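You operate a simulated robot arm through the tools that you are given. There is no shell and no other tool. Be economical: measure what you need, move in short steps, check, and stop when the job is done.

The job below is to be done with a simulated two-armed robot. You get a single attempt, and the scene is never put back.

TASK
Put the 20 mm folder block from the middle of the side bench in the inside of the green bin on the tape bench and the 40 mm folder block on the shelf under the side bench.

The check looks at the end state, three seconds after you hand in, the way a careful person would. Anything else that was tipped, shoved, dropped, spilled or broken makes it a failure.

THE ROBOT
Two 7-joint arms with two-finger parallel grippers on one trunk, on a base that drives. Base frame: it is fixed to the floor where the robot stands at the start and does not move with it; the origin is under the middle of the robot, x ahead of it, y to its left, z up. Readings come in m, rad, newtons and seconds.
The left shoulder is at the start at [0.06, 0.143, 0.926], the right one opposite. With the tool pointing down near the work surface each hand reaches from about 0.32 to 0.74 m from the robot's upright axis, wherever it stands, measured 20 degrees to its own side. Places, roughly: inside of the green bin on the tape bench [-1.2, -0.3, 0.9]; shelf under the side bench [0.7, 0, 0.4]. Payload 1.57 kg a hand.
Tool frame (each hand has its own): the origin (TCP) lies between the finger pads and is the grasp point; the fingertips stand 0.03 m ahead of it; z points along the fingers, y is the line along which they close. Largest opening 0.11 m; finger width 0.024, thickness 0.012; the body of the gripper, 0.048 by 0.112 m, starts 0.078 m behind the TCP.
Orientation is told as [roll, pitch, yaw] about the base's x, y, z axes, in that order, counted from this pose: with the fingers straight down and closing along the base's y, the tool's x points along the base's -x, its y along +y and its z along -z.

THE INTERFACE
- The arms move only by the tool play_rows. It takes "left_rows", "right_rows" or both (then of equal length, played together; a hand with none holds still); each is a list of rows, each a list of 3 entries, a list of its own where there are three numbers: the shift along the base's x, y, z in units of 500 mm (1.0 is 500 mm), then the turn, a rotation vector about the base's x, y, z in units of 60 degrees (1.0 is 60 degrees), then the closure, from 0 (fully open) to 1 (shut). In form: [[[dx, dy, dz], [rx, ry, rz], gripper], ...]. A call has 1 to 8 rows; each row is the pose to reach, as a shift and turn from the pose commanded when the call began. A call with a number of a shift or a turn outside -1 to 1 is refused whole. Rows are played at 5 a second. More than 0.05 m and 0.15 rad between two rows, or a gripper value outside its range, and nothing of the call is played. A pose out of reach is approached as far as the arm can. The call stops where the force on the tool passes 40 N (or 10 N more than at its start, if that is more) or the arm is blocked; 0.2 s more then pass. Each finger travels about 0.045 m/s and halts on what it meets, pressing with about 27 N; the grip force reading is that of the motor and also rises with nothing between the fingers. The clock runs only during rows and for 0.2 s after the last one: add rows that repeat a pose to give the fingers time. It gives the time, the measured TCP pose, the force on the tool (base axes), the opening and the grip force at its end, in the units of the frame above (readings bear some noise), and new pictures: "views" is both (left out), scene, wrist or none (wrist: the cameras of the hands that moved).
- Cameras (640 x 400 px; columns grow to the right, rows downward): "scene" is now at [0.0286, 0.0145, 1.5371]; the picture's right is [0.12, -0.99, 0.00], its down [-0.83, -0.10, -0.54] and it looks along [0.54, 0.06, -0.84] (base axes); focal length 276 px, centre (320, 200). "left" rides on the left gripper at [-0.036, 0, -0.08] in its tool frame; the picture's right is [0.00, -1.00, 0.00], its down [0.97, 0.00, -0.24] and it looks along [0.24, 0.00, 0.97] (tool axes); focal length 218 px, centre (320, 200). "right" rides on the right gripper at [-0.036, 0, -0.08] in its tool frame; the picture's right is [0.00, -1.00, 0.00], its down [0.97, 0.00, -0.24] and it looks along [0.24, 0.00, 0.97] (tool axes); focal length 218 px, centre (320, 200). There is no depth. A picture from a camera that has moved, and an enlarged one, comes with that camera's place and axes in the base frame and with its lens. The place of the scene camera against the robot may be out by one fixed shift of up to 0.018 m in any direction.
- slide_trunk(by): slides the trunk up (or, below 0, down) by that many m; the arms and the scene camera ride with it, the base frame stays. It gives what a move gives, with no picture.
- drive_base(legs): drives the robot by 1 to 6 legs, each [ahead, left, turn to the left] in m, m and rad, along the robot's own axes; the way and the turn of a leg run together, so that a leg with both is an arc; at most 1.5 m and 3.142 rad a leg. The arms and the cameras ride along, it lands a little off, and it stops where it bumps. It gives what a move gives, and a new picture of the scene camera.
- aim_head(pan, tilt): turns the head with the scene camera to pan (to the left, within 1.501 rad either way) and tilt (down, from -0.506 to 1.204), counted from straight ahead of the robot. It gives what a move gives, and a new picture of the scene camera.
- zoom(camera, box): a new picture of the part [left, top, right, bottom] of that camera's present view, enlarged. The clock stands still meanwhile.
- hand_in(): hands the job in; it is judged then, once.

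Go step by step. Nothing tells you exact positions but the pictures and the camera data: compare them with the known pose of the tool, close in by small moves and look again before you grip or let go. The budget is 120 turns and 170 pictures, counting those below and the enlarged ones. Unless the task says otherwise, let go and move clear before handing in, and close with one line.

The tools are called after "Emit:" as a command line: name --argument value ..., lists and objects as JSON in quotes. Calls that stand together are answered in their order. play_rows: Moves the arms, as the interface text tells. Its arguments: {"type":"object","properties":{"left_rows":{"type":"array","items":{"type":"array"}},"right_rows":{"type":"array","items":{"type":"array"}},"views":{"type":"string","enum":["both","scene","wrist","none"]}},"required":[]} The other tools are called the same way: slide_trunk (by) slides the trunk up or down; drive_base (legs) drives the base; aim_head (pan, tilt) turns the head that bears the scene camera; zoom (camera, box) takes an enlarged picture of a part of a camera's view; hand_in () hands the job in.

At the start:

```text
time_s: 0.0
left_position: [0.542, 0.263, 1.0046]
left_tcp_rot: [0.001, 0.001, 0.001]
left_ft_force: [0.5, -1.1, 0.0]
left_finger_gap: 0.1099
left_finger_force: 0.0
right_position: [0.4354, -0.1533, 1.1014]
right_tcp_rot: [0.0, 0.0, -0.001]
right_ft_force: [-0.2, -0.7, 0.0]
right_finger_gap: 0.1098
right_finger_force: 0.2
trunk travel left (down, up): [-0.525, 0.065]
robot x, y, heading: [0.0009, -0.0022, 0.001]
head pan, tilt: [0.119, 0.998]
```

scene: 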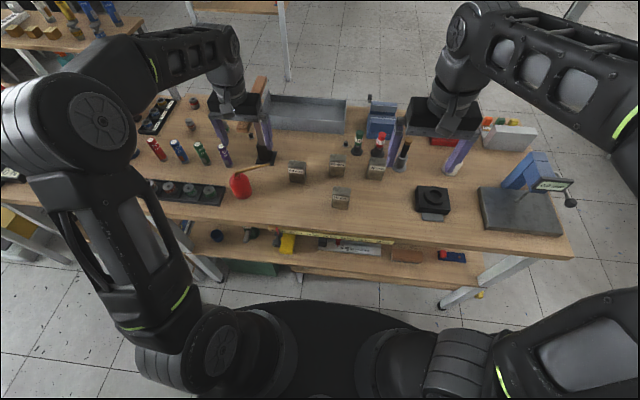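
right: 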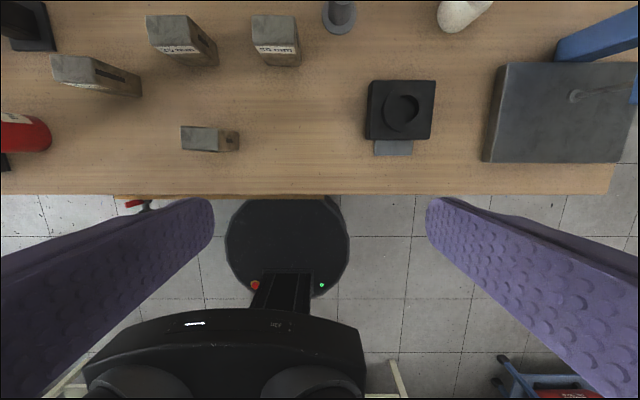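
left: 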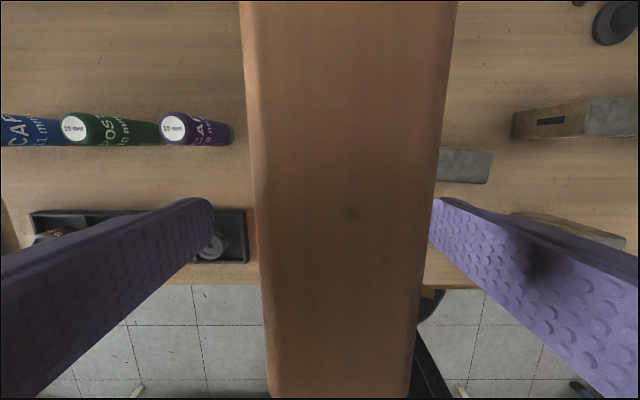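

I see the side bench with four folder blocks in the middle; I zoom to read their labels and see what is by the left hand.

Emit:
zoom --camera "scene" --box '[220, 80, 420, 220]'

Emit:
zoom --camera "right" --box '[0, 0, 320, 200]'

Emit:
zoom --camera "scene" --box '[160, 200, 500, 320]'

```text
2.86 times, centred on (320, 150) of scene
camera zoom: at [0.0286, 0.0145, 1.5371], right [0.12, -0.99, 0.0], down [-0.83, -0.1, -0.54], along [0.54, 0.06, -0.84], focal length 789 px, centre (320, 343)
```

zoom: 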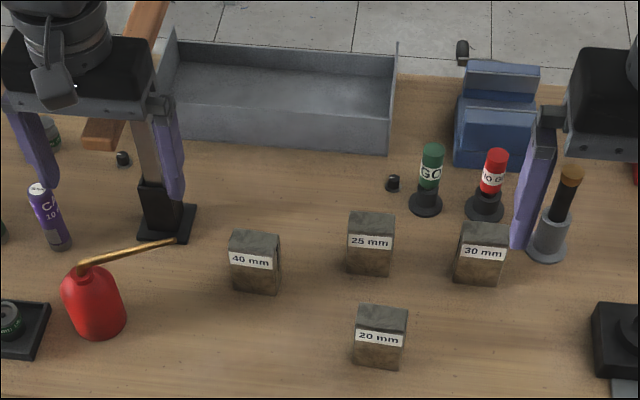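

```text
2.00 times, centred on (160, 100) of right
camera zoom: at [0.4712, -0.1523, 1.1804], right [0.0, -1.0, 0.0], down [-0.97, 0.0, 0.24], along [-0.24, 0.0, -0.97], focal length 436 px, centre (640, 400)
```

zoom: 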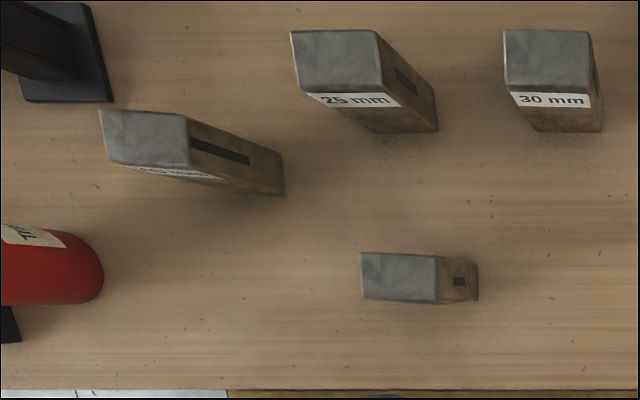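

```text
1.88 times, centred on (330, 260) of scene
camera zoom: at [0.0286, 0.0145, 1.5371], right [0.12, -0.99, 0.0], down [-0.83, -0.1, -0.54], along [0.54, 0.06, -0.84], focal length 520 px, centre (301, 87)
```

zoom: 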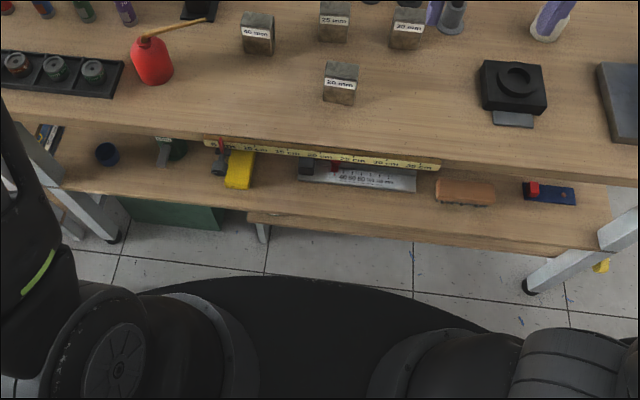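

The 40 mm block looks to be at about (0.56, 0.14) and the 20 mm block at (0.48, 0.0). Something brown stands by the left gripper, so I'll look closer before moving it.

Emit:
zoom --camera "scene" --box '[190, 60, 290, 180]'

Emit:
zoom --camera "left" --box '[160, 0, 480, 400]'

```text
3.33 times, centred on (240, 120) of scene
camera zoom: at [0.0286, 0.0145, 1.5371], right [0.12, -0.99, 0.0], down [-0.83, -0.1, -0.54], along [0.54, 0.06, -0.84], focal length 921 px, centre (587, 467)
```

zoom: 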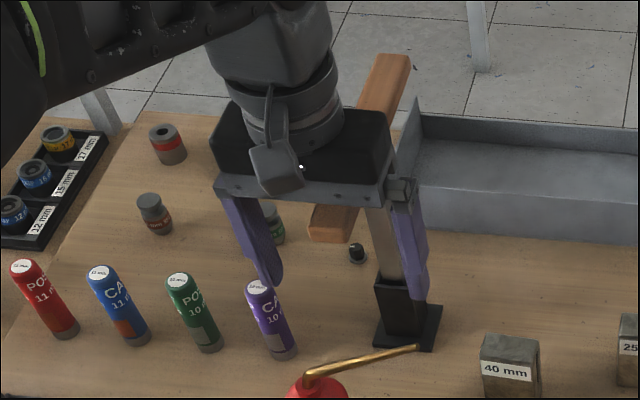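

```text
1.00 times, centred on (320, 200) of left
camera zoom: at [0.5771, 0.2641, 1.0846], right [0.0, -1.0, 0.0], down [-0.97, 0.0, 0.24], along [-0.24, 0.0, -0.97], focal length 218 px, centre (320, 200)
```

zoom: 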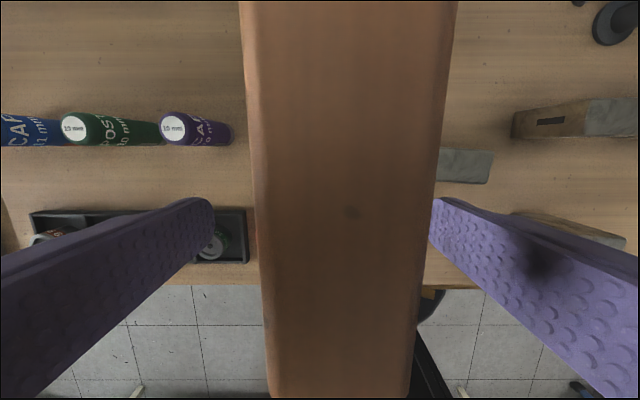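

A mallet stands with its head between the left fingers, at about z 1.05. I lift the left hand straight up clear of it and look at its surroundings.

Emit:
play_rows --left_rows '[[[0, 0, 0.08], [0, 0, 0], 0], [[0, 0, 0.16], [0, 0, 0], 0], [[0, 0, 0.24], [0, 0, 0], 0], [[0, 0, 0.32], [0, 0, 0], 0]]'

```text
time_s: 1.0
left_position: [0.5362, 0.2548, 1.0971]
left_tcp_rot: [0.008, -0.019, 0.002]
left_ft_force: [0.2, -0.3, 0.2]
left_finger_gap: 0.1099
left_finger_force: 0.0
left hand out of reach, approached as far as the arm can: row 3, 4
right_position: [0.4353, -0.1551, 1.1004]
right_tcp_rot: [0.002, -0.001, -0.001]
right_ft_force: [0.1, -0.9, 0.6]
right_finger_gap: 0.1099
right_finger_force: 0.0
trunk travel left (down, up): [-0.525, 0.065]
robot x, y, heading: [-0.0009, 0.0006, 0.0]
head pan, tilt: [0.119, 0.998]
camera scene: at [0.0278, 0.0131, 1.5371], right [0.12, -0.99, 0.0], down [-0.83, -0.1, -0.54], along [0.54, 0.07, -0.84], focal length 276 px, centre (320, 200)
camera left: at [0.571, 0.2538, 1.1784], right [0.0, -1.0, -0.01], down [-0.98, 0.0, 0.22], along [-0.22, 0.01, -0.98], focal length 218 px, centre (320, 200)
```

scene: 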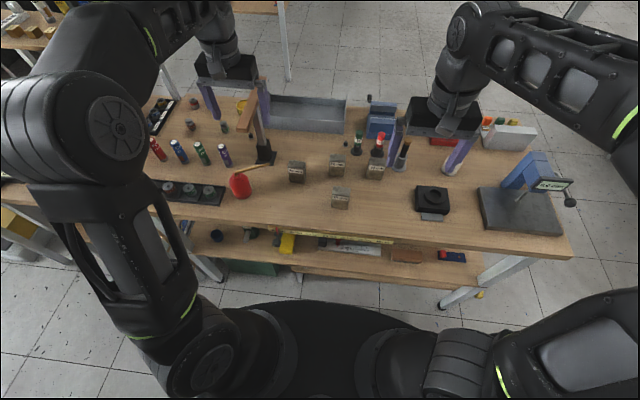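
left: 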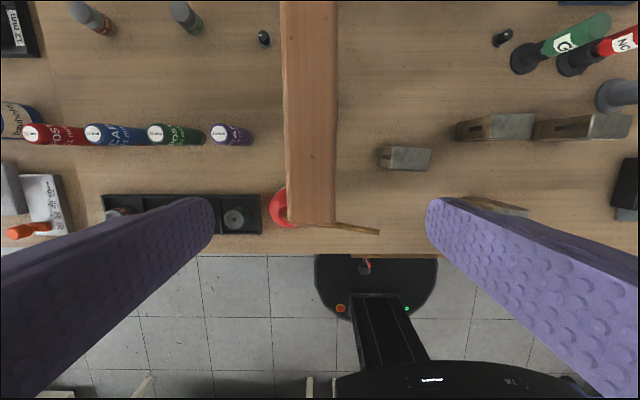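

Mallet is still standing. Now I pull the left hand back, tilt the tool forward by about 50° and bring it in line with the 40 mm block.

Emit:
play_rows --left_rows '[[[-0.09, 0, 0], [0, 0, 0], 0.2], [[-0.18, 0, 0], [0, -0.12, 0], 0.2], [[-0.26, 0, 0], [0, -0.24, 0], 0.2], [[-0.3, -0.06, 0], [0, -0.36, 0], 0.2], [[-0.3, -0.12, -0.03], [0, -0.48, 0], 0.2], [[-0.3, -0.18, -0.06], [0, -0.6, 0], 0.2], [[-0.3, -0.225, -0.1], [0, -0.72, 0], 0.2], [[-0.3, -0.225, -0.14], [0, -0.84, 0], 0.2]]'

```text
time_s: 2.8
left_position: [0.442, 0.1232, 1.0665]
left_tcp_rot: [0.0, -0.876, -0.002]
left_ft_force: [0.2, -0.4, -0.1]
left_finger_gap: 0.088
left_finger_force: 0.1
left hand out of reach, approached as far as the arm can: row 7, 8
right_position: [0.4361, -0.1526, 1.1009]
right_tcp_rot: [0.001, 0.001, -0.001]
right_ft_force: [-0.2, -1.2, -0.4]
right_finger_gap: 0.1097
right_finger_force: 0.0
trunk travel left (down, up): [-0.525, 0.065]
robot x, y, heading: [0.0011, -0.0016, 0.002]
head pan, tilt: [0.119, 0.998]
camera scene: at [0.0291, 0.0143, 1.5371], right [0.12, -0.99, 0.0], down [-0.83, -0.1, -0.54], along [0.54, 0.06, -0.84], focal length 276 px, centre (320, 200)
camera left: at [0.404, 0.1236, 1.147], right [0.0, -1.0, 0.0], down [-0.81, 0.0, -0.59], along [0.59, 0.0, -0.81], focal length 218 px, centre (320, 200)
```

scene: 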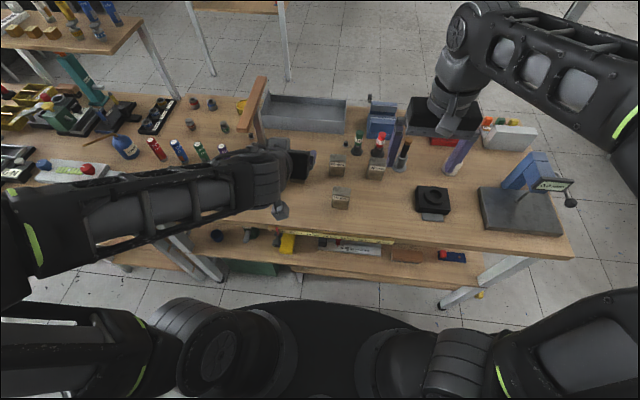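
left: 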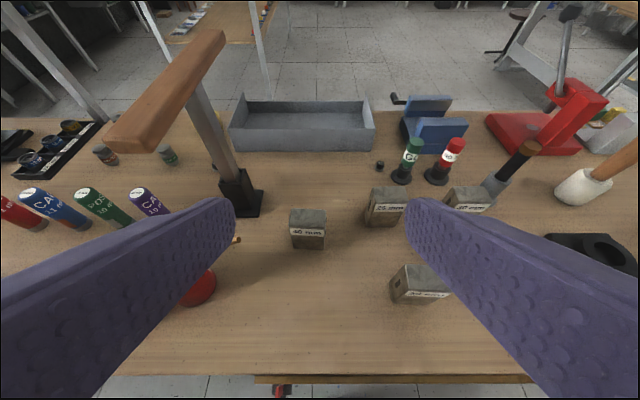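

The left hand is set, and the 40 mm block stays at about (0.56, 0.14). I zoom to judge its yaw.

Emit:
zoom --camera "left" --box '[270, 190, 350, 260]'

```text
5.71 times, centred on (310, 225) of left
camera zoom: at [0.404, 0.1236, 1.147], right [0.0, -1.0, 0.0], down [-0.81, 0.0, -0.59], along [0.59, 0.0, -0.81], focal length 1247 px, centre (377, 57)
```

zoom: 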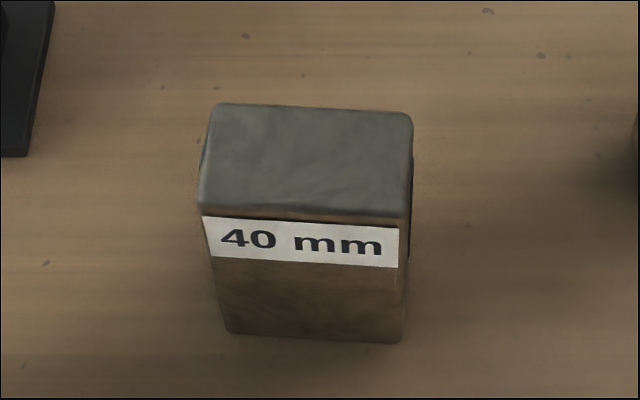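

Block centre is (0.5595, 0.140), 48 mm wide, yaw about -4°. I go down to a standoff along the approach line.

Emit:
play_rows --left_rows '[[[0.019, 0.012, -0.09], [0, 0, -0.03], 0.2], [[0.037, 0.024, -0.18], [0, 0, -0.062], 0.2], [[0.056, 0.034, -0.26], [0, 0, -0.062], 0.2], [[0.056, 0.034, -0.26], [0, 0, -0.062], 0.2]]'

```text
time_s: 3.8
left_position: [0.4966, 0.1378, 0.9395]
left_tcp_rot: [0.0, -0.879, -0.065]
left_ft_force: [0.2, 0.8, 0.1]
left_finger_gap: 0.0879
left_finger_force: 0.1
left hand out of reach, approached as far as the arm can: row 1, 2, 3, 4
right_position: [0.4341, -0.1526, 1.1021]
right_tcp_rot: [0.001, 0.001, 0.0]
right_ft_force: [1.0, -0.9, 1.1]
right_finger_gap: 0.11
right_finger_force: 0.0
trunk travel left (down, up): [-0.525, 0.065]
robot x, y, heading: [0.001, -0.0009, -0.001]
head pan, tilt: [0.119, 0.998]
camera scene: at [0.0277, 0.0143, 1.5371], right [0.12, -0.99, 0.0], down [-0.83, -0.1, -0.54], along [0.54, 0.06, -0.84], focal length 276 px, centre (320, 200)
camera left: at [0.4576, 0.1399, 1.0179], right [-0.06, -1.0, 0.0], down [-0.8, 0.05, -0.59], along [0.59, -0.04, -0.8], focal length 218 px, centre (320, 200)
```

scene: 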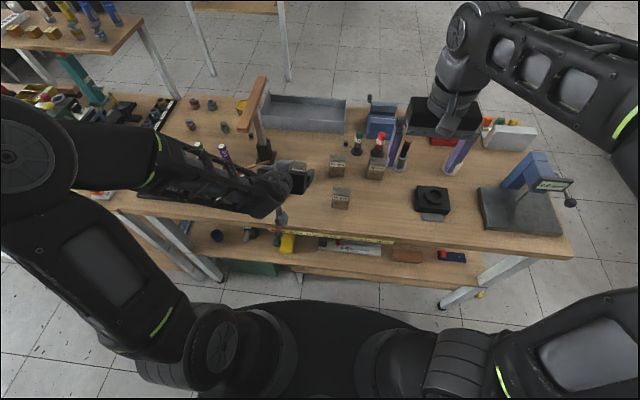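
left: 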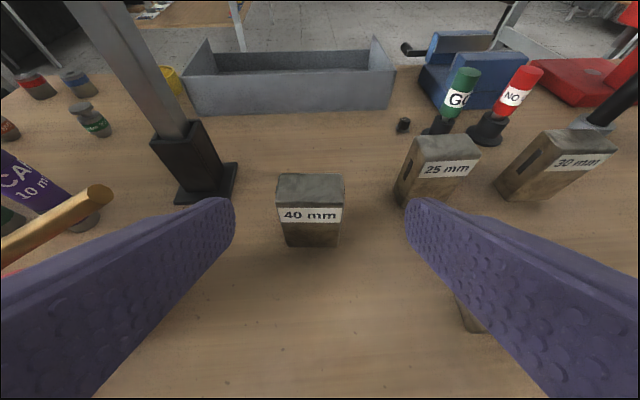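

Going closer on this side would bring the left gripper near the oiler's spout (tip about (0.50, 0.21, 0.96)). I'll back the left hand away to a park pose and use the right hand for the 40 mm block.

Emit:
play_rows --left_rows '[[[-0.04, -0.01, 0.08], [0, 0, 0], 0.2], [[-0.08, -0.02, 0.17], [0, 0, 0.03], 0.2], [[-0.12, -0.02, 0.26], [0, 0.1, 0.062], 0.2], [[-0.16, 0.05, 0.3], [0, 0.22, 0.062], 0.2], [[-0.18, 0.13, 0.32], [0, 0.35, 0.062], 0.2], [[-0.2, 0.21, 0.33], [0, 0.48, 0.062], 0.2], [[-0.2, 0.29, 0.34], [0, 0.61, 0.062], 0.2], [[-0.2, 0.36, 0.34], [0, 0.74, 0.062], 0.2]]' --views "scene"

```text
time_s: 5.6
left_position: [0.3985, 0.316, 1.1084]
left_tcp_rot: [-0.022, -0.104, 0.014]
left_ft_force: [1.0, 1.4, 0.1]
left_finger_gap: 0.0879
left_finger_force: 0.1
left hand out of reach, approached as far as the arm can: row 1, 2
right_position: [0.4354, -0.1525, 1.0997]
right_tcp_rot: [0.002, 0.001, 0.0]
right_ft_force: [-0.3, 0.0, -0.6]
right_finger_gap: 0.1101
right_finger_force: 0.1
trunk travel left (down, up): [-0.525, 0.065]
robot x, y, heading: [0.0002, 0.0015, 0.002]
head pan, tilt: [0.119, 0.998]
camera scene: at [0.0294, 0.015, 1.537], right [0.12, -0.99, 0.0], down [-0.83, -0.1, -0.54], along [0.54, 0.06, -0.84], focal length 276 px, centre (320, 200)
```

scene: 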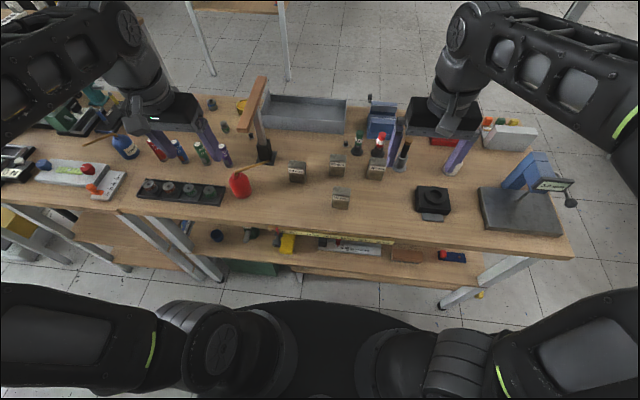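

The left hand is parked clear. Next the right hand swings over with a 48° forward tilt toward the 40 mm block, staying high.

Emit:
play_rows --right_rows '[[[0.0, 0.08, 0], [0, -0.12, 0], 0.2], [[0, 0.16, 0], [0, -0.24, 0], 0.2], [[0, 0.24, 0], [0, -0.36, 0], 0.2], [[0, 0.32, 0], [0, -0.48, 0], 0.2], [[0, 0.4, -0.02], [0, -0.6, 0], 0.2], [[0.0, 0.48, -0.05], [0, -0.7, 0], 0.2], [[0.02, 0.54, -0.1], [0, -0.8, -0.03], 0.2], [[0.04, 0.584, -0.15], [0, -0.8, -0.06], 0.2]]'

```text
time_s: 7.4
left_position: [0.3988, 0.3183, 1.1095]
left_tcp_rot: [-0.021, -0.104, 0.015]
left_ft_force: [0.0, -0.7, -0.7]
left_finger_gap: 0.0881
left_finger_force: 0.1
right_position: [0.4534, 0.1374, 1.0253]
right_tcp_rot: [0.037, -0.838, -0.082]
right_ft_force: [0.5, 0.4, -0.5]
right_finger_gap: 0.0882
right_finger_force: 0.0
trunk travel left (down, up): [-0.525, 0.065]
robot x, y, heading: [0.0005, -0.0002, 0.002]
head pan, tilt: [0.119, 0.998]
camera scene: at [0.029, 0.0153, 1.5371], right [0.12, -0.99, 0.0], down [-0.83, -0.1, -0.54], along [0.54, 0.06, -0.84], focal length 276 px, centre (320, 200)
camera right: at [0.4173, 0.1377, 1.1051], right [-0.05, -1.0, -0.02], down [-0.83, 0.06, -0.56], along [0.56, -0.01, -0.83], focal length 218 px, centre (320, 200)
```

scene: 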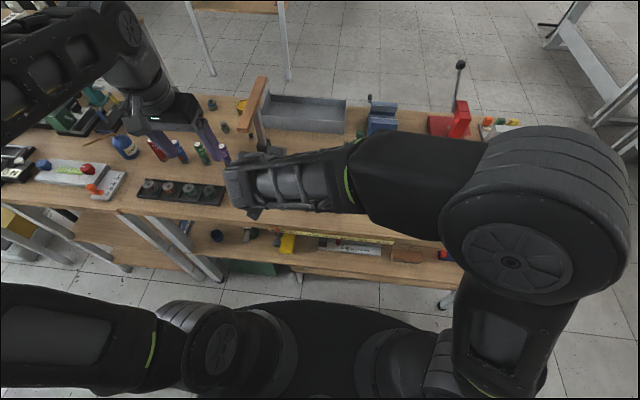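
right: 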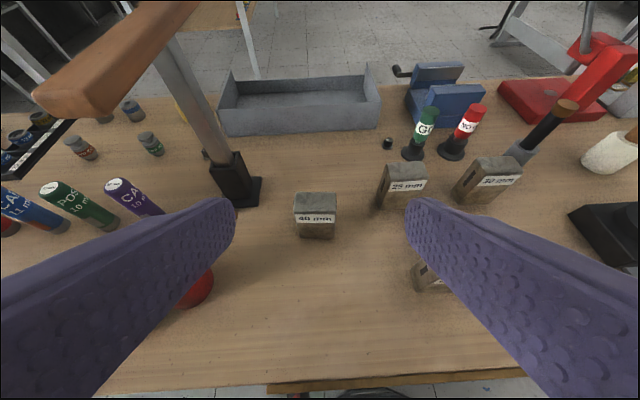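

The approach looks good and the forearm comes from the clear side. Going down to the standoff, then I check the spout clearance.

Emit:
play_rows --right_rows '[[[0.03, 0.006, -0.09], [-0.012, 0, -0.005], 0.25], [[0.064, 0.012, -0.18], [-0.024, 0, -0.01], 0.25], [[0.07, 0.012, -0.19], [-0.024, 0, -0.01], 0.25]]'

```text
time_s: 8.2
left_position: [0.3978, 0.3159, 1.1089]
left_tcp_rot: [-0.021, -0.104, 0.013]
left_ft_force: [0.0, -0.2, 0.4]
left_finger_gap: 0.0881
left_finger_force: 0.1
right_position: [0.4874, 0.143, 0.9325]
right_tcp_rot: [0.001, -0.839, -0.065]
right_ft_force: [-0.5, -0.1, -0.1]
right_finger_gap: 0.0825
right_finger_force: 0.1
trunk travel left (down, up): [-0.525, 0.065]
robot x, y, heading: [-0.0047, -0.0001, -0.0]
head pan, tilt: [0.119, 0.998]
camera scene: at [0.0285, 0.0145, 1.5371], right [0.12, -0.99, 0.0], down [-0.83, -0.1, -0.54], along [0.54, 0.06, -0.84], focal length 276 px, centre (320, 200)
camera right: at [0.4526, 0.1469, 1.0103], right [-0.07, -1.0, 0.0], down [-0.83, 0.06, -0.56], along [0.56, -0.04, -0.83], focal length 218 px, centre (320, 200)
```

scene: 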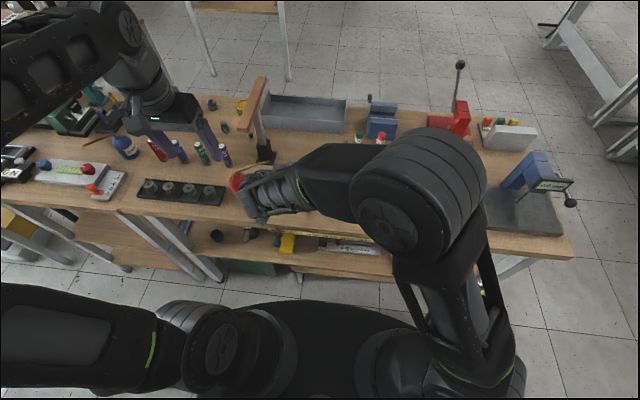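
right: 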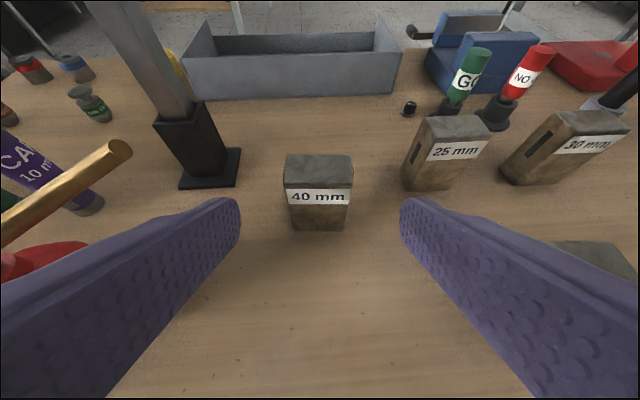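

The block is centred between the fingers and the spout stays about 1 cm clear of the gripper. I slide in along the tool axis.

Emit:
play_rows --right_rows '[[[0.05, -0.004, -0.048], [0, 0, 0], 0.25], [[0.1, -0.006, -0.096], [0, 0, 0], 0.25], [[0.142, -0.008, -0.138], [0, 0, 0], 0.25]]'

```text
time_s: 9.0
left_position: [0.3988, 0.3174, 1.1086]
left_tcp_rot: [-0.023, -0.105, 0.014]
left_ft_force: [0.0, 0.4, 0.4]
left_finger_gap: 0.0882
left_finger_force: 0.1
right_position: [0.5606, 0.1443, 0.8605]
right_tcp_rot: [0.0, -0.841, -0.064]
right_ft_force: [0.1, 0.7, 0.5]
right_finger_gap: 0.0824
right_finger_force: 0.0
trunk travel left (down, up): [-0.525, 0.065]
robot x, y, heading: [-0.0002, 0.0006, -0.002]
head pan, tilt: [0.119, 0.998]
camera scene: at [0.0292, 0.0148, 1.5371], right [0.12, -0.99, 0.0], down [-0.83, -0.1, -0.54], along [0.54, 0.06, -0.84], focal length 276 px, centre (320, 200)
camera right: at [0.5252, 0.1465, 0.941], right [-0.06, -1.0, 0.0], down [-0.83, 0.05, -0.56], along [0.56, -0.04, -0.83], focal length 218 px, centre (320, 200)
```

scene: 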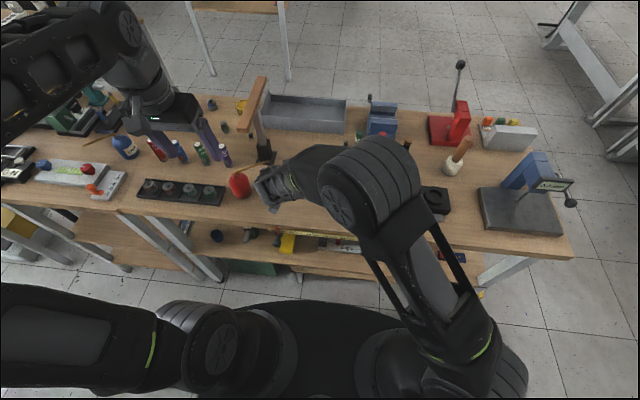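
right: 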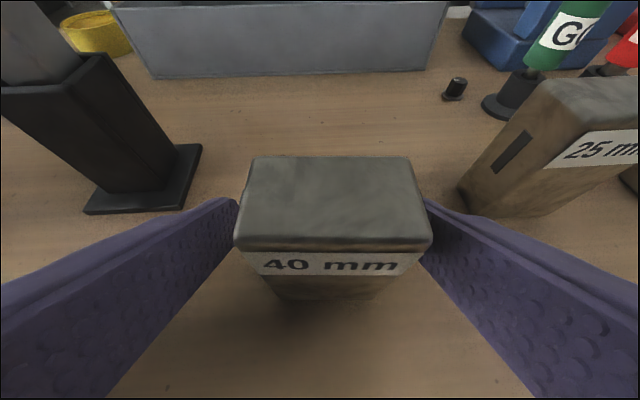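

Block sits 3–4 mm right of centre. I shift that much and close.

Emit:
play_rows --right_rows '[[[0, -0.007, 0], [0, 0, 0], 0.25], [[0, -0.007, 0], [0, 0, 0], 0.5], [[0, -0.007, 0], [0, 0, 0], 0.8], [[0, -0.007, 0], [0, 0, 0], 0.8], [[0, -0.007, 0], [0, 0, 0], 0.8], [[0, -0.007, 0], [0, 0, 0], 0.8]]' --views "wrist"

```text
time_s: 10.4
left_position: [0.398, 0.3162, 1.1084]
left_tcp_rot: [-0.023, -0.104, 0.013]
left_ft_force: [0.3, -0.5, -0.1]
left_finger_gap: 0.088
left_finger_force: 0.0
right_position: [0.5606, 0.14, 0.8623]
right_tcp_rot: [-0.001, -0.839, -0.064]
right_ft_force: [-0.1, -0.2, -0.4]
right_finger_gap: 0.0497
right_finger_force: 26.8
trunk travel left (down, up): [-0.525, 0.065]
robot x, y, heading: [-0.0008, -0.002, -0.001]
head pan, tilt: [0.119, 0.998]
camera right: at [0.5249, 0.1419, 0.9418], right [-0.07, -1.0, 0.0], down [-0.83, 0.05, -0.56], along [0.56, -0.04, -0.83], focal length 218 px, centre (320, 200)
```

right: 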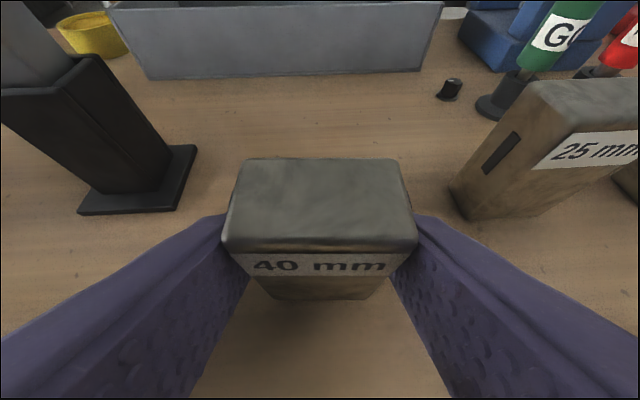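

Gripped (gap 49.7 mm). Lifting out along the way I came.

Emit:
play_rows --right_rows '[[[-0.01, 0.0, 0.03], [0, 0, 0], 0.8], [[-0.06, 0.0, 0.09], [0, 0, 0], 0.8], [[-0.11, 0.0, 0.15], [0, 0, 0], 0.8], [[-0.15, 0.0, 0.21], [0, 0, 0], 0.8], [[-0.18, -0.02, 0.28], [0, 0, 0], 0.8], [[-0.2, -0.06, 0.33], [0, 0, 0], 0.8]]'

```text
time_s: 11.8
left_position: [0.3976, 0.3162, 1.1104]
left_tcp_rot: [-0.021, -0.106, 0.015]
left_ft_force: [-0.2, -0.7, -0.7]
left_finger_gap: 0.0881
left_finger_force: 0.1
right_position: [0.4612, 0.1079, 1.0283]
right_tcp_rot: [0.0, -0.84, -0.066]
right_ft_force: [-0.6, 0.4, -2.2]
right_finger_gap: 0.0499
right_finger_force: 26.4
trunk travel left (down, up): [-0.525, 0.065]
robot x, y, heading: [-0.0017, -0.0059, -0.002]
head pan, tilt: [0.119, 0.998]
camera scene: at [0.0282, 0.0138, 1.5371], right [0.12, -0.99, 0.0], down [-0.83, -0.1, -0.54], along [0.54, 0.06, -0.84], focal length 276 px, centre (320, 200)
camera right: at [0.4263, 0.1097, 1.1077], right [-0.06, -1.0, 0.0], down [-0.83, 0.05, -0.56], along [0.56, -0.04, -0.83], focal length 218 px, centre (320, 200)
```

scene: 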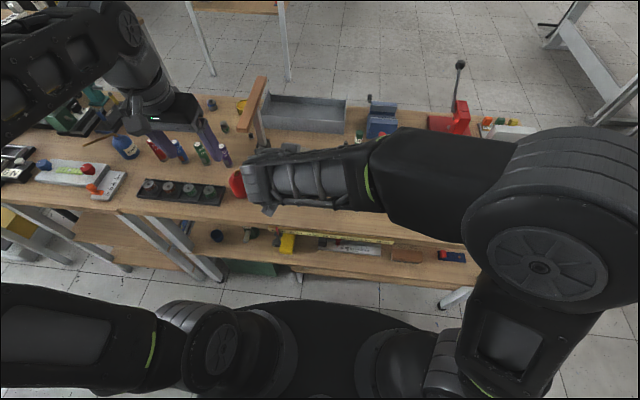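
right: 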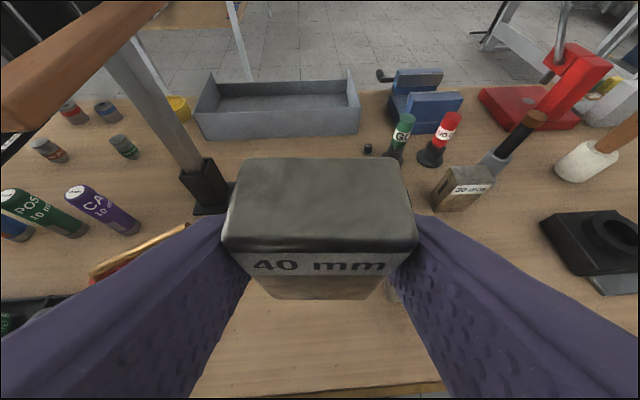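

The block is held. I back the robot off so that the arms clear the bench, then look at the shelf.

Emit:
drive_base --legs '[[-0.25, 0, 0]]'

Emit:
aim_head --pan 0.0 --tilt 0.75

```text
time_s: 13.6
left_position: [0.1463, 0.3169, 1.1096]
left_tcp_rot: [-0.023, -0.108, 0.014]
left_ft_force: [-0.2, 0.2, 0.3]
left_finger_gap: 0.0879
left_finger_force: 0.1
right_position: [0.2096, 0.1071, 1.0283]
right_tcp_rot: [-0.001, -0.841, -0.064]
right_ft_force: [-0.7, 0.1, -2.1]
right_finger_gap: 0.0497
right_finger_force: 27.1
trunk travel left (down, up): [-0.525, 0.065]
robot x, y, heading: [-0.2505, 0.0031, -0.003]
head pan, tilt: [0.119, 0.998]
camera scene: at [-0.2239, 0.0146, 1.5371], right [0.12, -0.99, 0.0], down [-0.83, -0.1, -0.54], along [0.54, 0.06, -0.84], focal length 276 px, centre (320, 200)
```

scene: 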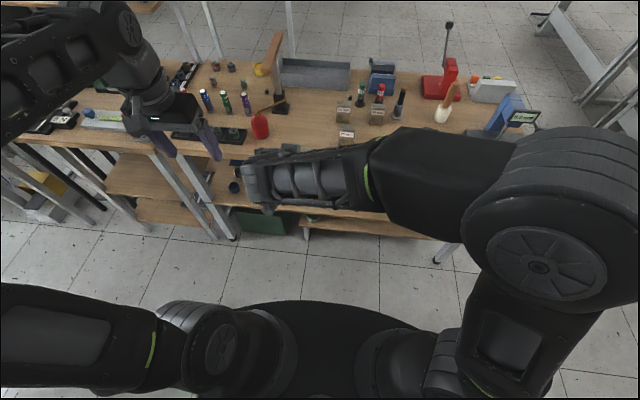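

```text
time_s: 14.4
left_position: [0.1471, 0.317, 1.1086]
left_tcp_rot: [-0.023, -0.106, 0.014]
left_ft_force: [-0.3, 0.1, -0.4]
left_finger_gap: 0.0881
left_finger_force: 0.1
right_position: [0.2105, 0.1083, 1.0292]
right_tcp_rot: [0.0, -0.838, -0.068]
right_ft_force: [-0.5, 0.2, -1.0]
right_finger_gap: 0.0498
right_finger_force: 27.1
trunk travel left (down, up): [-0.525, 0.065]
robot x, y, heading: [-0.2481, 0.0025, 0.005]
head pan, tilt: [0.0, 0.75]
camera scene: at [-0.2091, 0.0064, 1.556], right [0.0, -1.0, 0.0], down [-0.68, 0.0, -0.73], along [0.73, 0.0, -0.68], focal length 276 px, centre (320, 200)
```

scene: 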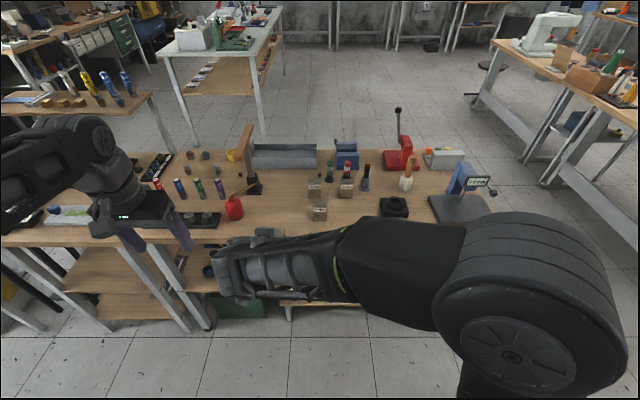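

Next I lower the trunk so that the block comes to shelf height, then look at the shelf.

Emit:
slide_trunk --by -0.42

Emit:
aim_head --pan -0.15 --tilt 0.65

Emit:
zoom --camera "right" --box '[0, 0, 640, 400]'

```text
refused: -0.42 is not a number from -0.4 to 0.4
```

```text
time_s: 15.1
left_position: [0.1469, 0.3169, 1.1098]
left_tcp_rot: [-0.023, -0.105, 0.014]
left_ft_force: [-0.8, -0.9, 0.1]
left_finger_gap: 0.088
left_finger_force: 0.0
right_position: [0.21, 0.1078, 1.0291]
right_tcp_rot: [0.0, -0.841, -0.065]
right_ft_force: [0.4, 0.5, -2.3]
right_finger_gap: 0.0497
right_finger_force: 27.2
trunk travel left (down, up): [-0.525, 0.065]
robot x, y, heading: [-0.2521, -0.0019, 0.008]
head pan, tilt: [-0.15, 0.649]
camera scene: at [-0.206, -0.0066, 1.5647], right [-0.15, -0.99, 0.0], down [-0.6, 0.09, -0.8], along [0.79, -0.12, -0.6], focal length 276 px, centre (320, 200)
```

scene: 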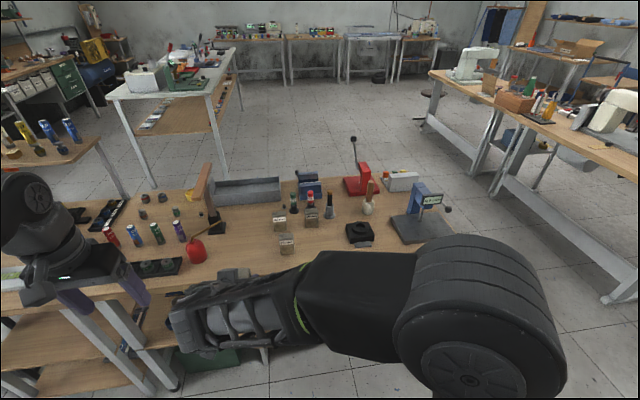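

```text
1.00 times, centred on (320, 200) of right
camera zoom: at [0.1757, 0.1103, 1.1073], right [-0.07, -1.0, 0.0], down [-0.83, 0.05, -0.56], along [0.56, -0.04, -0.83], focal length 218 px, centre (320, 200)
```

zoom: 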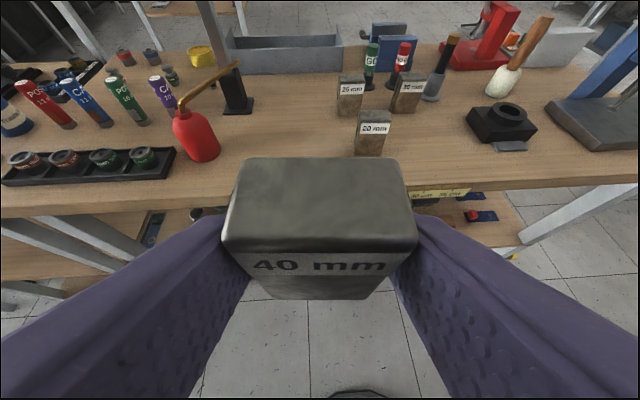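

The trunk slides at most 0.4 at a time, so I lower it by 0.4 and look again.

Emit:
slide_trunk --by -0.4

Emit:
zoom --camera "scene" --box '[0, 0, 640, 400]'

Emit:
zoom --camera "right" --box '[0, 0, 640, 400]'

```text
time_s: 18.9
left_position: [0.1466, 0.316, 0.7091]
left_tcp_rot: [-0.023, -0.104, 0.012]
left_ft_force: [0.0, -0.1, -0.7]
left_finger_gap: 0.0879
left_finger_force: 0.0
right_position: [0.2111, 0.1082, 0.6274]
right_tcp_rot: [0.0, -0.84, -0.067]
right_ft_force: [-0.4, 0.1, -1.7]
right_finger_gap: 0.0499
right_finger_force: 26.7
trunk travel left (down, up): [-0.125, 0.465]
robot x, y, heading: [-0.254, 0.0011, 0.004]
head pan, tilt: [-0.15, 0.649]
```

```text
1.00 times, centred on (320, 200) of scene
camera zoom: at [-0.2061, -0.0067, 1.1647], right [-0.15, -0.99, 0.0], down [-0.6, 0.09, -0.8], along [0.79, -0.12, -0.6], focal length 276 px, centre (320, 200)
```

zoom: 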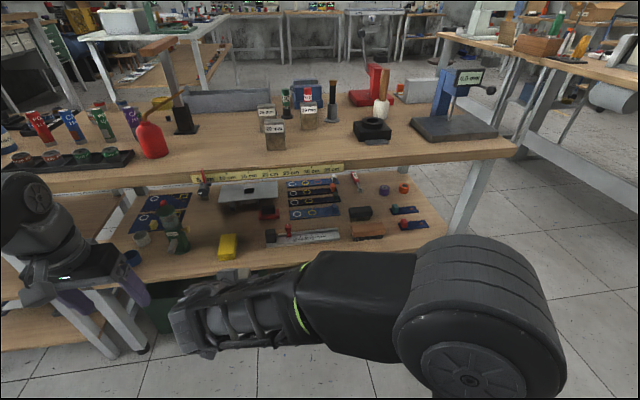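

```text
1.00 times, centred on (320, 200) of right
camera zoom: at [0.1756, 0.1103, 0.7074], right [-0.07, -1.0, 0.0], down [-0.83, 0.05, -0.56], along [0.56, -0.04, -0.83], focal length 218 px, centre (320, 200)
```

zoom: 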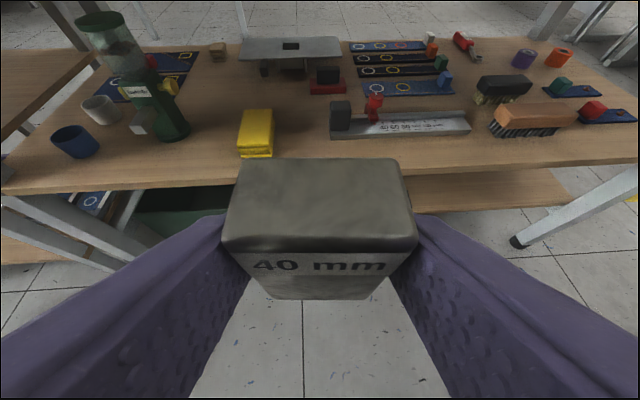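

The shelf is in clear view, at z of about 0.43 with its front edge near x 0.41. The strip in front of the ruler, around (0.455, 0.03), is free, so I move toward it at hovering height.

Emit:
play_rows --right_rows '[[[0.05, -0.05, -0.04], [0, 0, 0], 0.8], [[0.1, -0.1, -0.08], [0, 0, 0], 0.8], [[0.16, -0.15, -0.12], [0, 0, 0], 0.8], [[0.24, -0.156, -0.15], [0, 0, 0], 0.8], [[0.32, -0.156, -0.17], [0, 0, 0], 0.8], [[0.38, -0.156, -0.17], [0, 0, 0], 0.8]]'

```text
time_s: 20.3
left_position: [0.1473, 0.3177, 0.7095]
left_tcp_rot: [-0.023, -0.105, 0.015]
left_ft_force: [-0.7, 0.4, 0.3]
left_finger_gap: 0.0883
left_finger_force: 0.0
right_position: [0.4017, 0.0293, 0.5446]
right_tcp_rot: [0.001, -0.84, -0.067]
right_ft_force: [0.0, -0.7, -2.0]
right_finger_gap: 0.0498
right_finger_force: 27.0
trunk travel left (down, up): [-0.125, 0.465]
robot x, y, heading: [-0.2526, -0.0031, -0.003]
head pan, tilt: [-0.15, 0.649]
camera scene: at [-0.2061, -0.0067, 1.1647], right [-0.15, -0.99, 0.0], down [-0.6, 0.09, -0.8], along [0.79, -0.12, -0.6], focal length 276 px, centre (320, 200)
camera right: at [0.3671, 0.0328, 0.6238], right [-0.07, -1.0, 0.0], down [-0.83, 0.05, -0.56], along [0.56, -0.04, -0.83], focal length 218 px, centre (320, 200)
```

scene: 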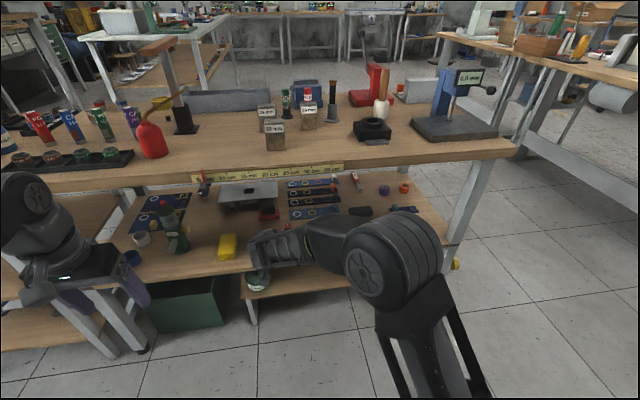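
right: 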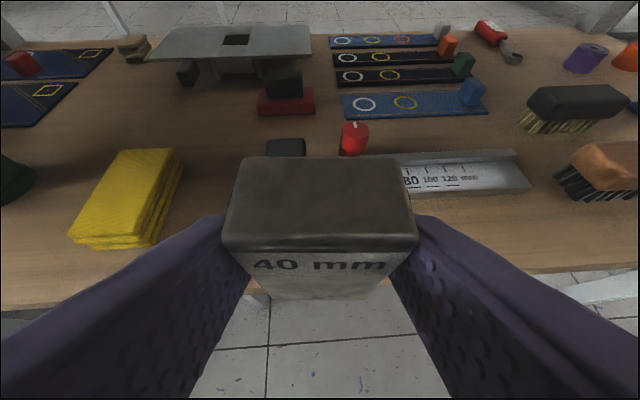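

The spot in front of the ruler is free. I move 45 mm further in and down to just above the shelf.

Emit:
play_rows --right_rows '[[[0.046, 0, 0], [0, 0, 0], 0.8], [[0.092, 0, -0.03], [0, 0, 0], 0.8], [[0.092, 0, -0.07], [0, 0, 0], 0.8], [[0.092, 0, -0.11], [0, 0, 0], 0.8], [[0.092, 0, -0.11], [0, 0, 0], 0.8]]'

```text
time_s: 21.5
left_position: [0.1476, 0.3167, 0.7093]
left_tcp_rot: [-0.024, -0.105, 0.012]
left_ft_force: [0.7, -0.4, 0.0]
left_finger_gap: 0.088
left_finger_force: 0.0
right_position: [0.4476, 0.0293, 0.4891]
right_tcp_rot: [0.001, -0.841, -0.066]
right_ft_force: [-0.2, -0.8, -2.5]
right_finger_gap: 0.0499
right_finger_force: 27.6
trunk travel left (down, up): [-0.125, 0.465]
robot x, y, heading: [-0.2526, 0.0047, 0.002]
head pan, tilt: [-0.15, 0.649]
camera scene: at [-0.2059, -0.0067, 1.1647], right [-0.15, -0.99, 0.0], down [-0.6, 0.09, -0.8], along [0.79, -0.12, -0.6], focal length 276 px, centre (320, 200)
camera right: at [0.4133, 0.033, 0.5684], right [-0.07, -1.0, 0.0], down [-0.83, 0.05, -0.56], along [0.56, -0.04, -0.83], focal length 218 px, centre (320, 200)
```

scene: 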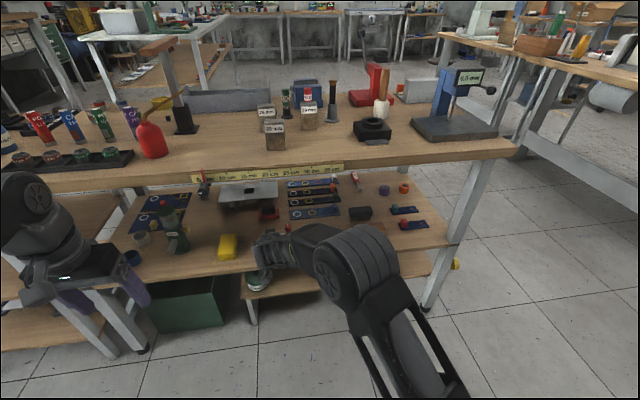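
right: 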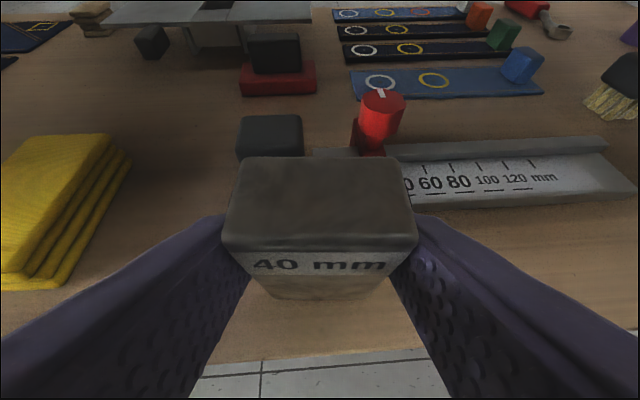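

It hovers about 10 mm up. I ease it down in small steps and watch the force.

Emit:
play_rows --right_rows '[[[0, 0, -0.008], [0, 0, 0], 0.8], [[0, 0, -0.015], [0, 0, 0], 0.8], [[0, 0, -0.015], [0, 0, 0], 0.8]]' --views "none"

Emit:
play_rows --right_rows '[[[0, 0, -0.006], [0, 0, 0], 0.8], [[0, 0, -0.006], [0, 0, 0], 0.8]]' --views "none"

```text
time_s: 22.3
left_position: [0.1463, 0.3169, 0.7096]
left_tcp_rot: [-0.023, -0.107, 0.013]
left_ft_force: [0.1, 0.2, 0.1]
left_finger_gap: 0.0878
left_finger_force: 0.1
right_position: [0.448, 0.0304, 0.4843]
right_tcp_rot: [0.003, -0.842, -0.066]
right_ft_force: [-0.5, -0.2, 5.5]
right_finger_gap: 0.0499
right_finger_force: 26.5
trunk travel left (down, up): [-0.125, 0.465]
robot x, y, heading: [-0.2521, -0.0011, -0.002]
head pan, tilt: [-0.15, 0.649]
```

```text
time_s: 22.9
left_position: [0.1455, 0.3168, 0.7094]
left_tcp_rot: [-0.021, -0.107, 0.012]
left_ft_force: [0.1, -0.2, 0.0]
left_finger_gap: 0.0881
left_finger_force: 0.0
right_position: [0.4471, 0.0302, 0.4817]
right_tcp_rot: [0.001, -0.846, -0.067]
right_ft_force: [1.7, -0.3, 19.2]
right_finger_gap: 0.05
right_finger_force: 27.2
trunk travel left (down, up): [-0.125, 0.465]
robot x, y, heading: [-0.2517, 0.0013, -0.001]
head pan, tilt: [-0.15, 0.649]
```

The block is on the shelf (contact near z 0.483). I relieve the push, open the fingers, and look.

Emit:
play_rows --right_rows '[[[0, 0, 0.006], [0, 0, 0], 0.8], [[0, 0, 0.006], [0, 0, 0], 0.5], [[0, 0, 0.006], [0, 0, 0], 0.4], [[0, 0, 0.006], [0, 0, 0], 0.3], [[0, 0, 0.006], [0, 0, 0], 0.3]]' --views "wrist"

```text
time_s: 24.1
left_position: [0.1472, 0.3162, 0.7084]
left_tcp_rot: [-0.024, -0.105, 0.014]
left_ft_force: [0.1, 0.6, 0.2]
left_finger_gap: 0.088
left_finger_force: 0.0
right_position: [0.4463, 0.0295, 0.4806]
right_tcp_rot: [0.0, -0.84, -0.067]
right_ft_force: [-0.2, -0.2, 0.2]
right_finger_gap: 0.0772
right_finger_force: 0.0
trunk travel left (down, up): [-0.125, 0.465]
robot x, y, heading: [-0.2533, -0.0057, -0.003]
head pan, tilt: [-0.15, 0.649]
camera right: at [0.4117, 0.0321, 0.5601], right [-0.07, -1.0, 0.0], down [-0.83, 0.05, -0.56], along [0.56, -0.04, -0.83], focal length 218 px, centre (320, 200)
```

right: 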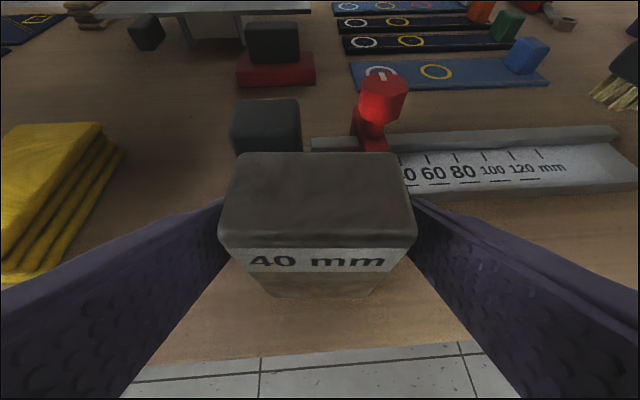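

The block stands free. Backing the hand out along its axis and then away from the bench.

Emit:
play_rows --right_rows '[[[-0.06, 0.004, 0.054], [0, 0, 0], 0.3], [[-0.12, 0.008, 0.108], [0, 0, 0], 0.3], [[-0.18, 0.012, 0.16], [0, 0, 0], 0.3], [[-0.26, 0.012, 0.19], [0, 0, 0], 0.3], [[-0.34, 0.012, 0.22], [0, 0, 0], 0.3], [[-0.42, 0.012, 0.25], [0, 0, 0], 0.3], [[-0.48, 0.012, 0.29], [0, 0, 0], 0.3]]'

```text
time_s: 25.7
left_position: [0.1469, 0.3158, 0.7093]
left_tcp_rot: [-0.021, -0.106, 0.012]
left_ft_force: [0.0, -0.3, 0.4]
left_finger_gap: 0.088
left_finger_force: 0.0
right_position: [0.2054, 0.034, 0.6236]
right_tcp_rot: [-0.002, -0.841, -0.068]
right_ft_force: [0.2, 0.1, -0.2]
right_finger_gap: 0.0771
right_finger_force: 0.2
trunk travel left (down, up): [-0.125, 0.465]
robot x, y, heading: [-0.2511, 0.0008, -0.002]
head pan, tilt: [-0.15, 0.649]
camera scene: at [-0.206, -0.0067, 1.1647], right [-0.15, -0.99, 0.0], down [-0.6, 0.09, -0.8], along [0.79, -0.12, -0.6], focal length 276 px, centre (320, 200)
camera right: at [0.1701, 0.0372, 0.7038], right [-0.07, -1.0, 0.0], down [-0.83, 0.05, -0.56], along [0.56, -0.04, -0.83], focal length 218 px, centre (320, 200)
```

scene: 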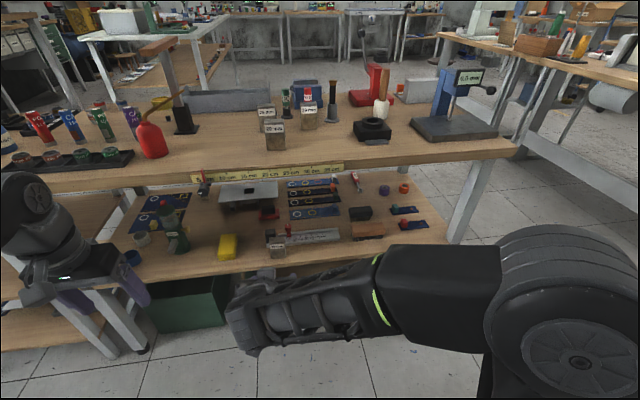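
right: 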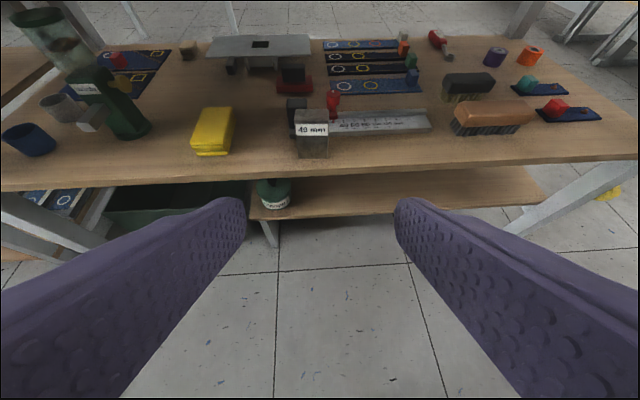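

The 40 mm block stands on the shelf, and nothing else has moved. I raise the trunk and turn the right tool back to pointing down.

Emit:
slide_trunk --by 0.4

Emit:
play_rows --right_rows '[[[0, 0, 0.0], [0, 0.12, 0], 0.3], [[0, 0, 0.02], [0, 0.24, 0], 0.3], [[0, -0.01, 0.04], [0, 0.36, 0], 0.3], [[0, -0.02, 0.06], [0, 0.48, 0], 0.3], [[0, -0.03, 0.06], [0, 0.6, 0], 0.3], [[0, -0.05, 0.06], [0, 0.72, 0], 0.3], [[0, -0.07, 0.06], [0, 0.8, 0], 0.3]]' --views "none"

Emit:
drive_base --legs '[[0.25, 0, 0]]'

Emit:
zoom --camera "right" --box '[0, 0, 640, 400]'

```text
time_s: 29.6
left_position: [0.147, 0.3165, 1.1088]
left_tcp_rot: [-0.023, -0.104, 0.014]
left_ft_force: [0.3, -0.4, -0.5]
left_finger_gap: 0.088
left_finger_force: 0.1
right_position: [0.2045, 0.0352, 1.024]
right_tcp_rot: [0.001, -0.841, -0.066]
right_ft_force: [0.1, 0.9, 0.3]
right_finger_gap: 0.0771
right_finger_force: 0.0
trunk travel left (down, up): [-0.525, 0.065]
robot x, y, heading: [-0.2512, 0.0028, 0.004]
head pan, tilt: [-0.15, 0.649]
```

```text
time_s: 31.2
left_position: [0.1471, 0.3168, 1.1098]
left_tcp_rot: [-0.021, -0.105, 0.013]
left_ft_force: [0.2, 0.5, 0.3]
left_finger_gap: 0.0879
left_finger_force: 0.1
right_position: [0.2068, -0.0004, 1.0545]
right_tcp_rot: [-0.048, -0.001, -0.043]
right_ft_force: [-0.3, 0.3, -0.2]
right_finger_gap: 0.0768
right_finger_force: 0.1
trunk travel left (down, up): [-0.525, 0.065]
robot x, y, heading: [-0.2507, -0.0009, -0.001]
head pan, tilt: [-0.15, 0.649]
```

```text
time_s: 33.0
left_position: [0.3958, 0.3188, 1.1082]
left_tcp_rot: [-0.024, -0.106, 0.019]
left_ft_force: [-0.2, -0.4, 1.0]
left_finger_gap: 0.0879
left_finger_force: 0.1
right_position: [0.4561, 0.0023, 1.0551]
right_tcp_rot: [-0.051, -0.003, -0.039]
right_ft_force: [0.7, -0.7, 0.0]
right_finger_gap: 0.0768
right_finger_force: 0.1
trunk travel left (down, up): [-0.525, 0.065]
robot x, y, heading: [-0.0031, 0.0002, 0.01]
head pan, tilt: [-0.15, 0.649]
camera scene: at [0.0448, -0.0058, 1.5646], right [-0.14, -0.99, 0.0], down [-0.6, 0.09, -0.8], along [0.79, -0.12, -0.61], focal length 276 px, centre (320, 200)
```

scene: 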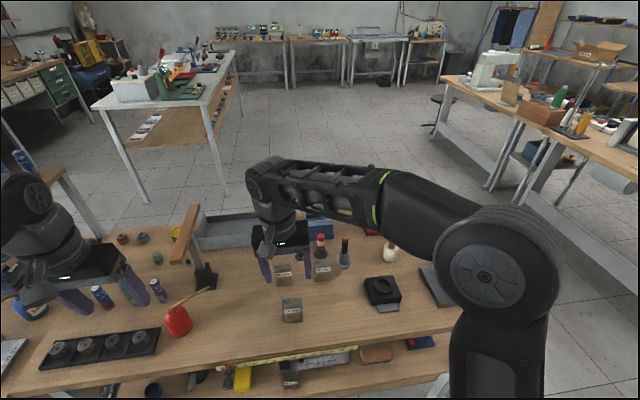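

```text
1.00 times, centred on (320, 200) of right
camera zoom: at [0.4931, 0.0052, 1.1335], right [-0.04, -1.0, 0.05], down [-0.97, 0.05, 0.24], along [-0.24, -0.04, -0.97], focal length 218 px, centre (320, 200)
```

zoom: 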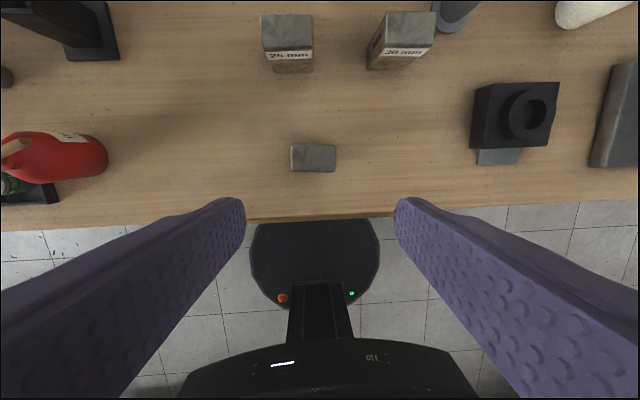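

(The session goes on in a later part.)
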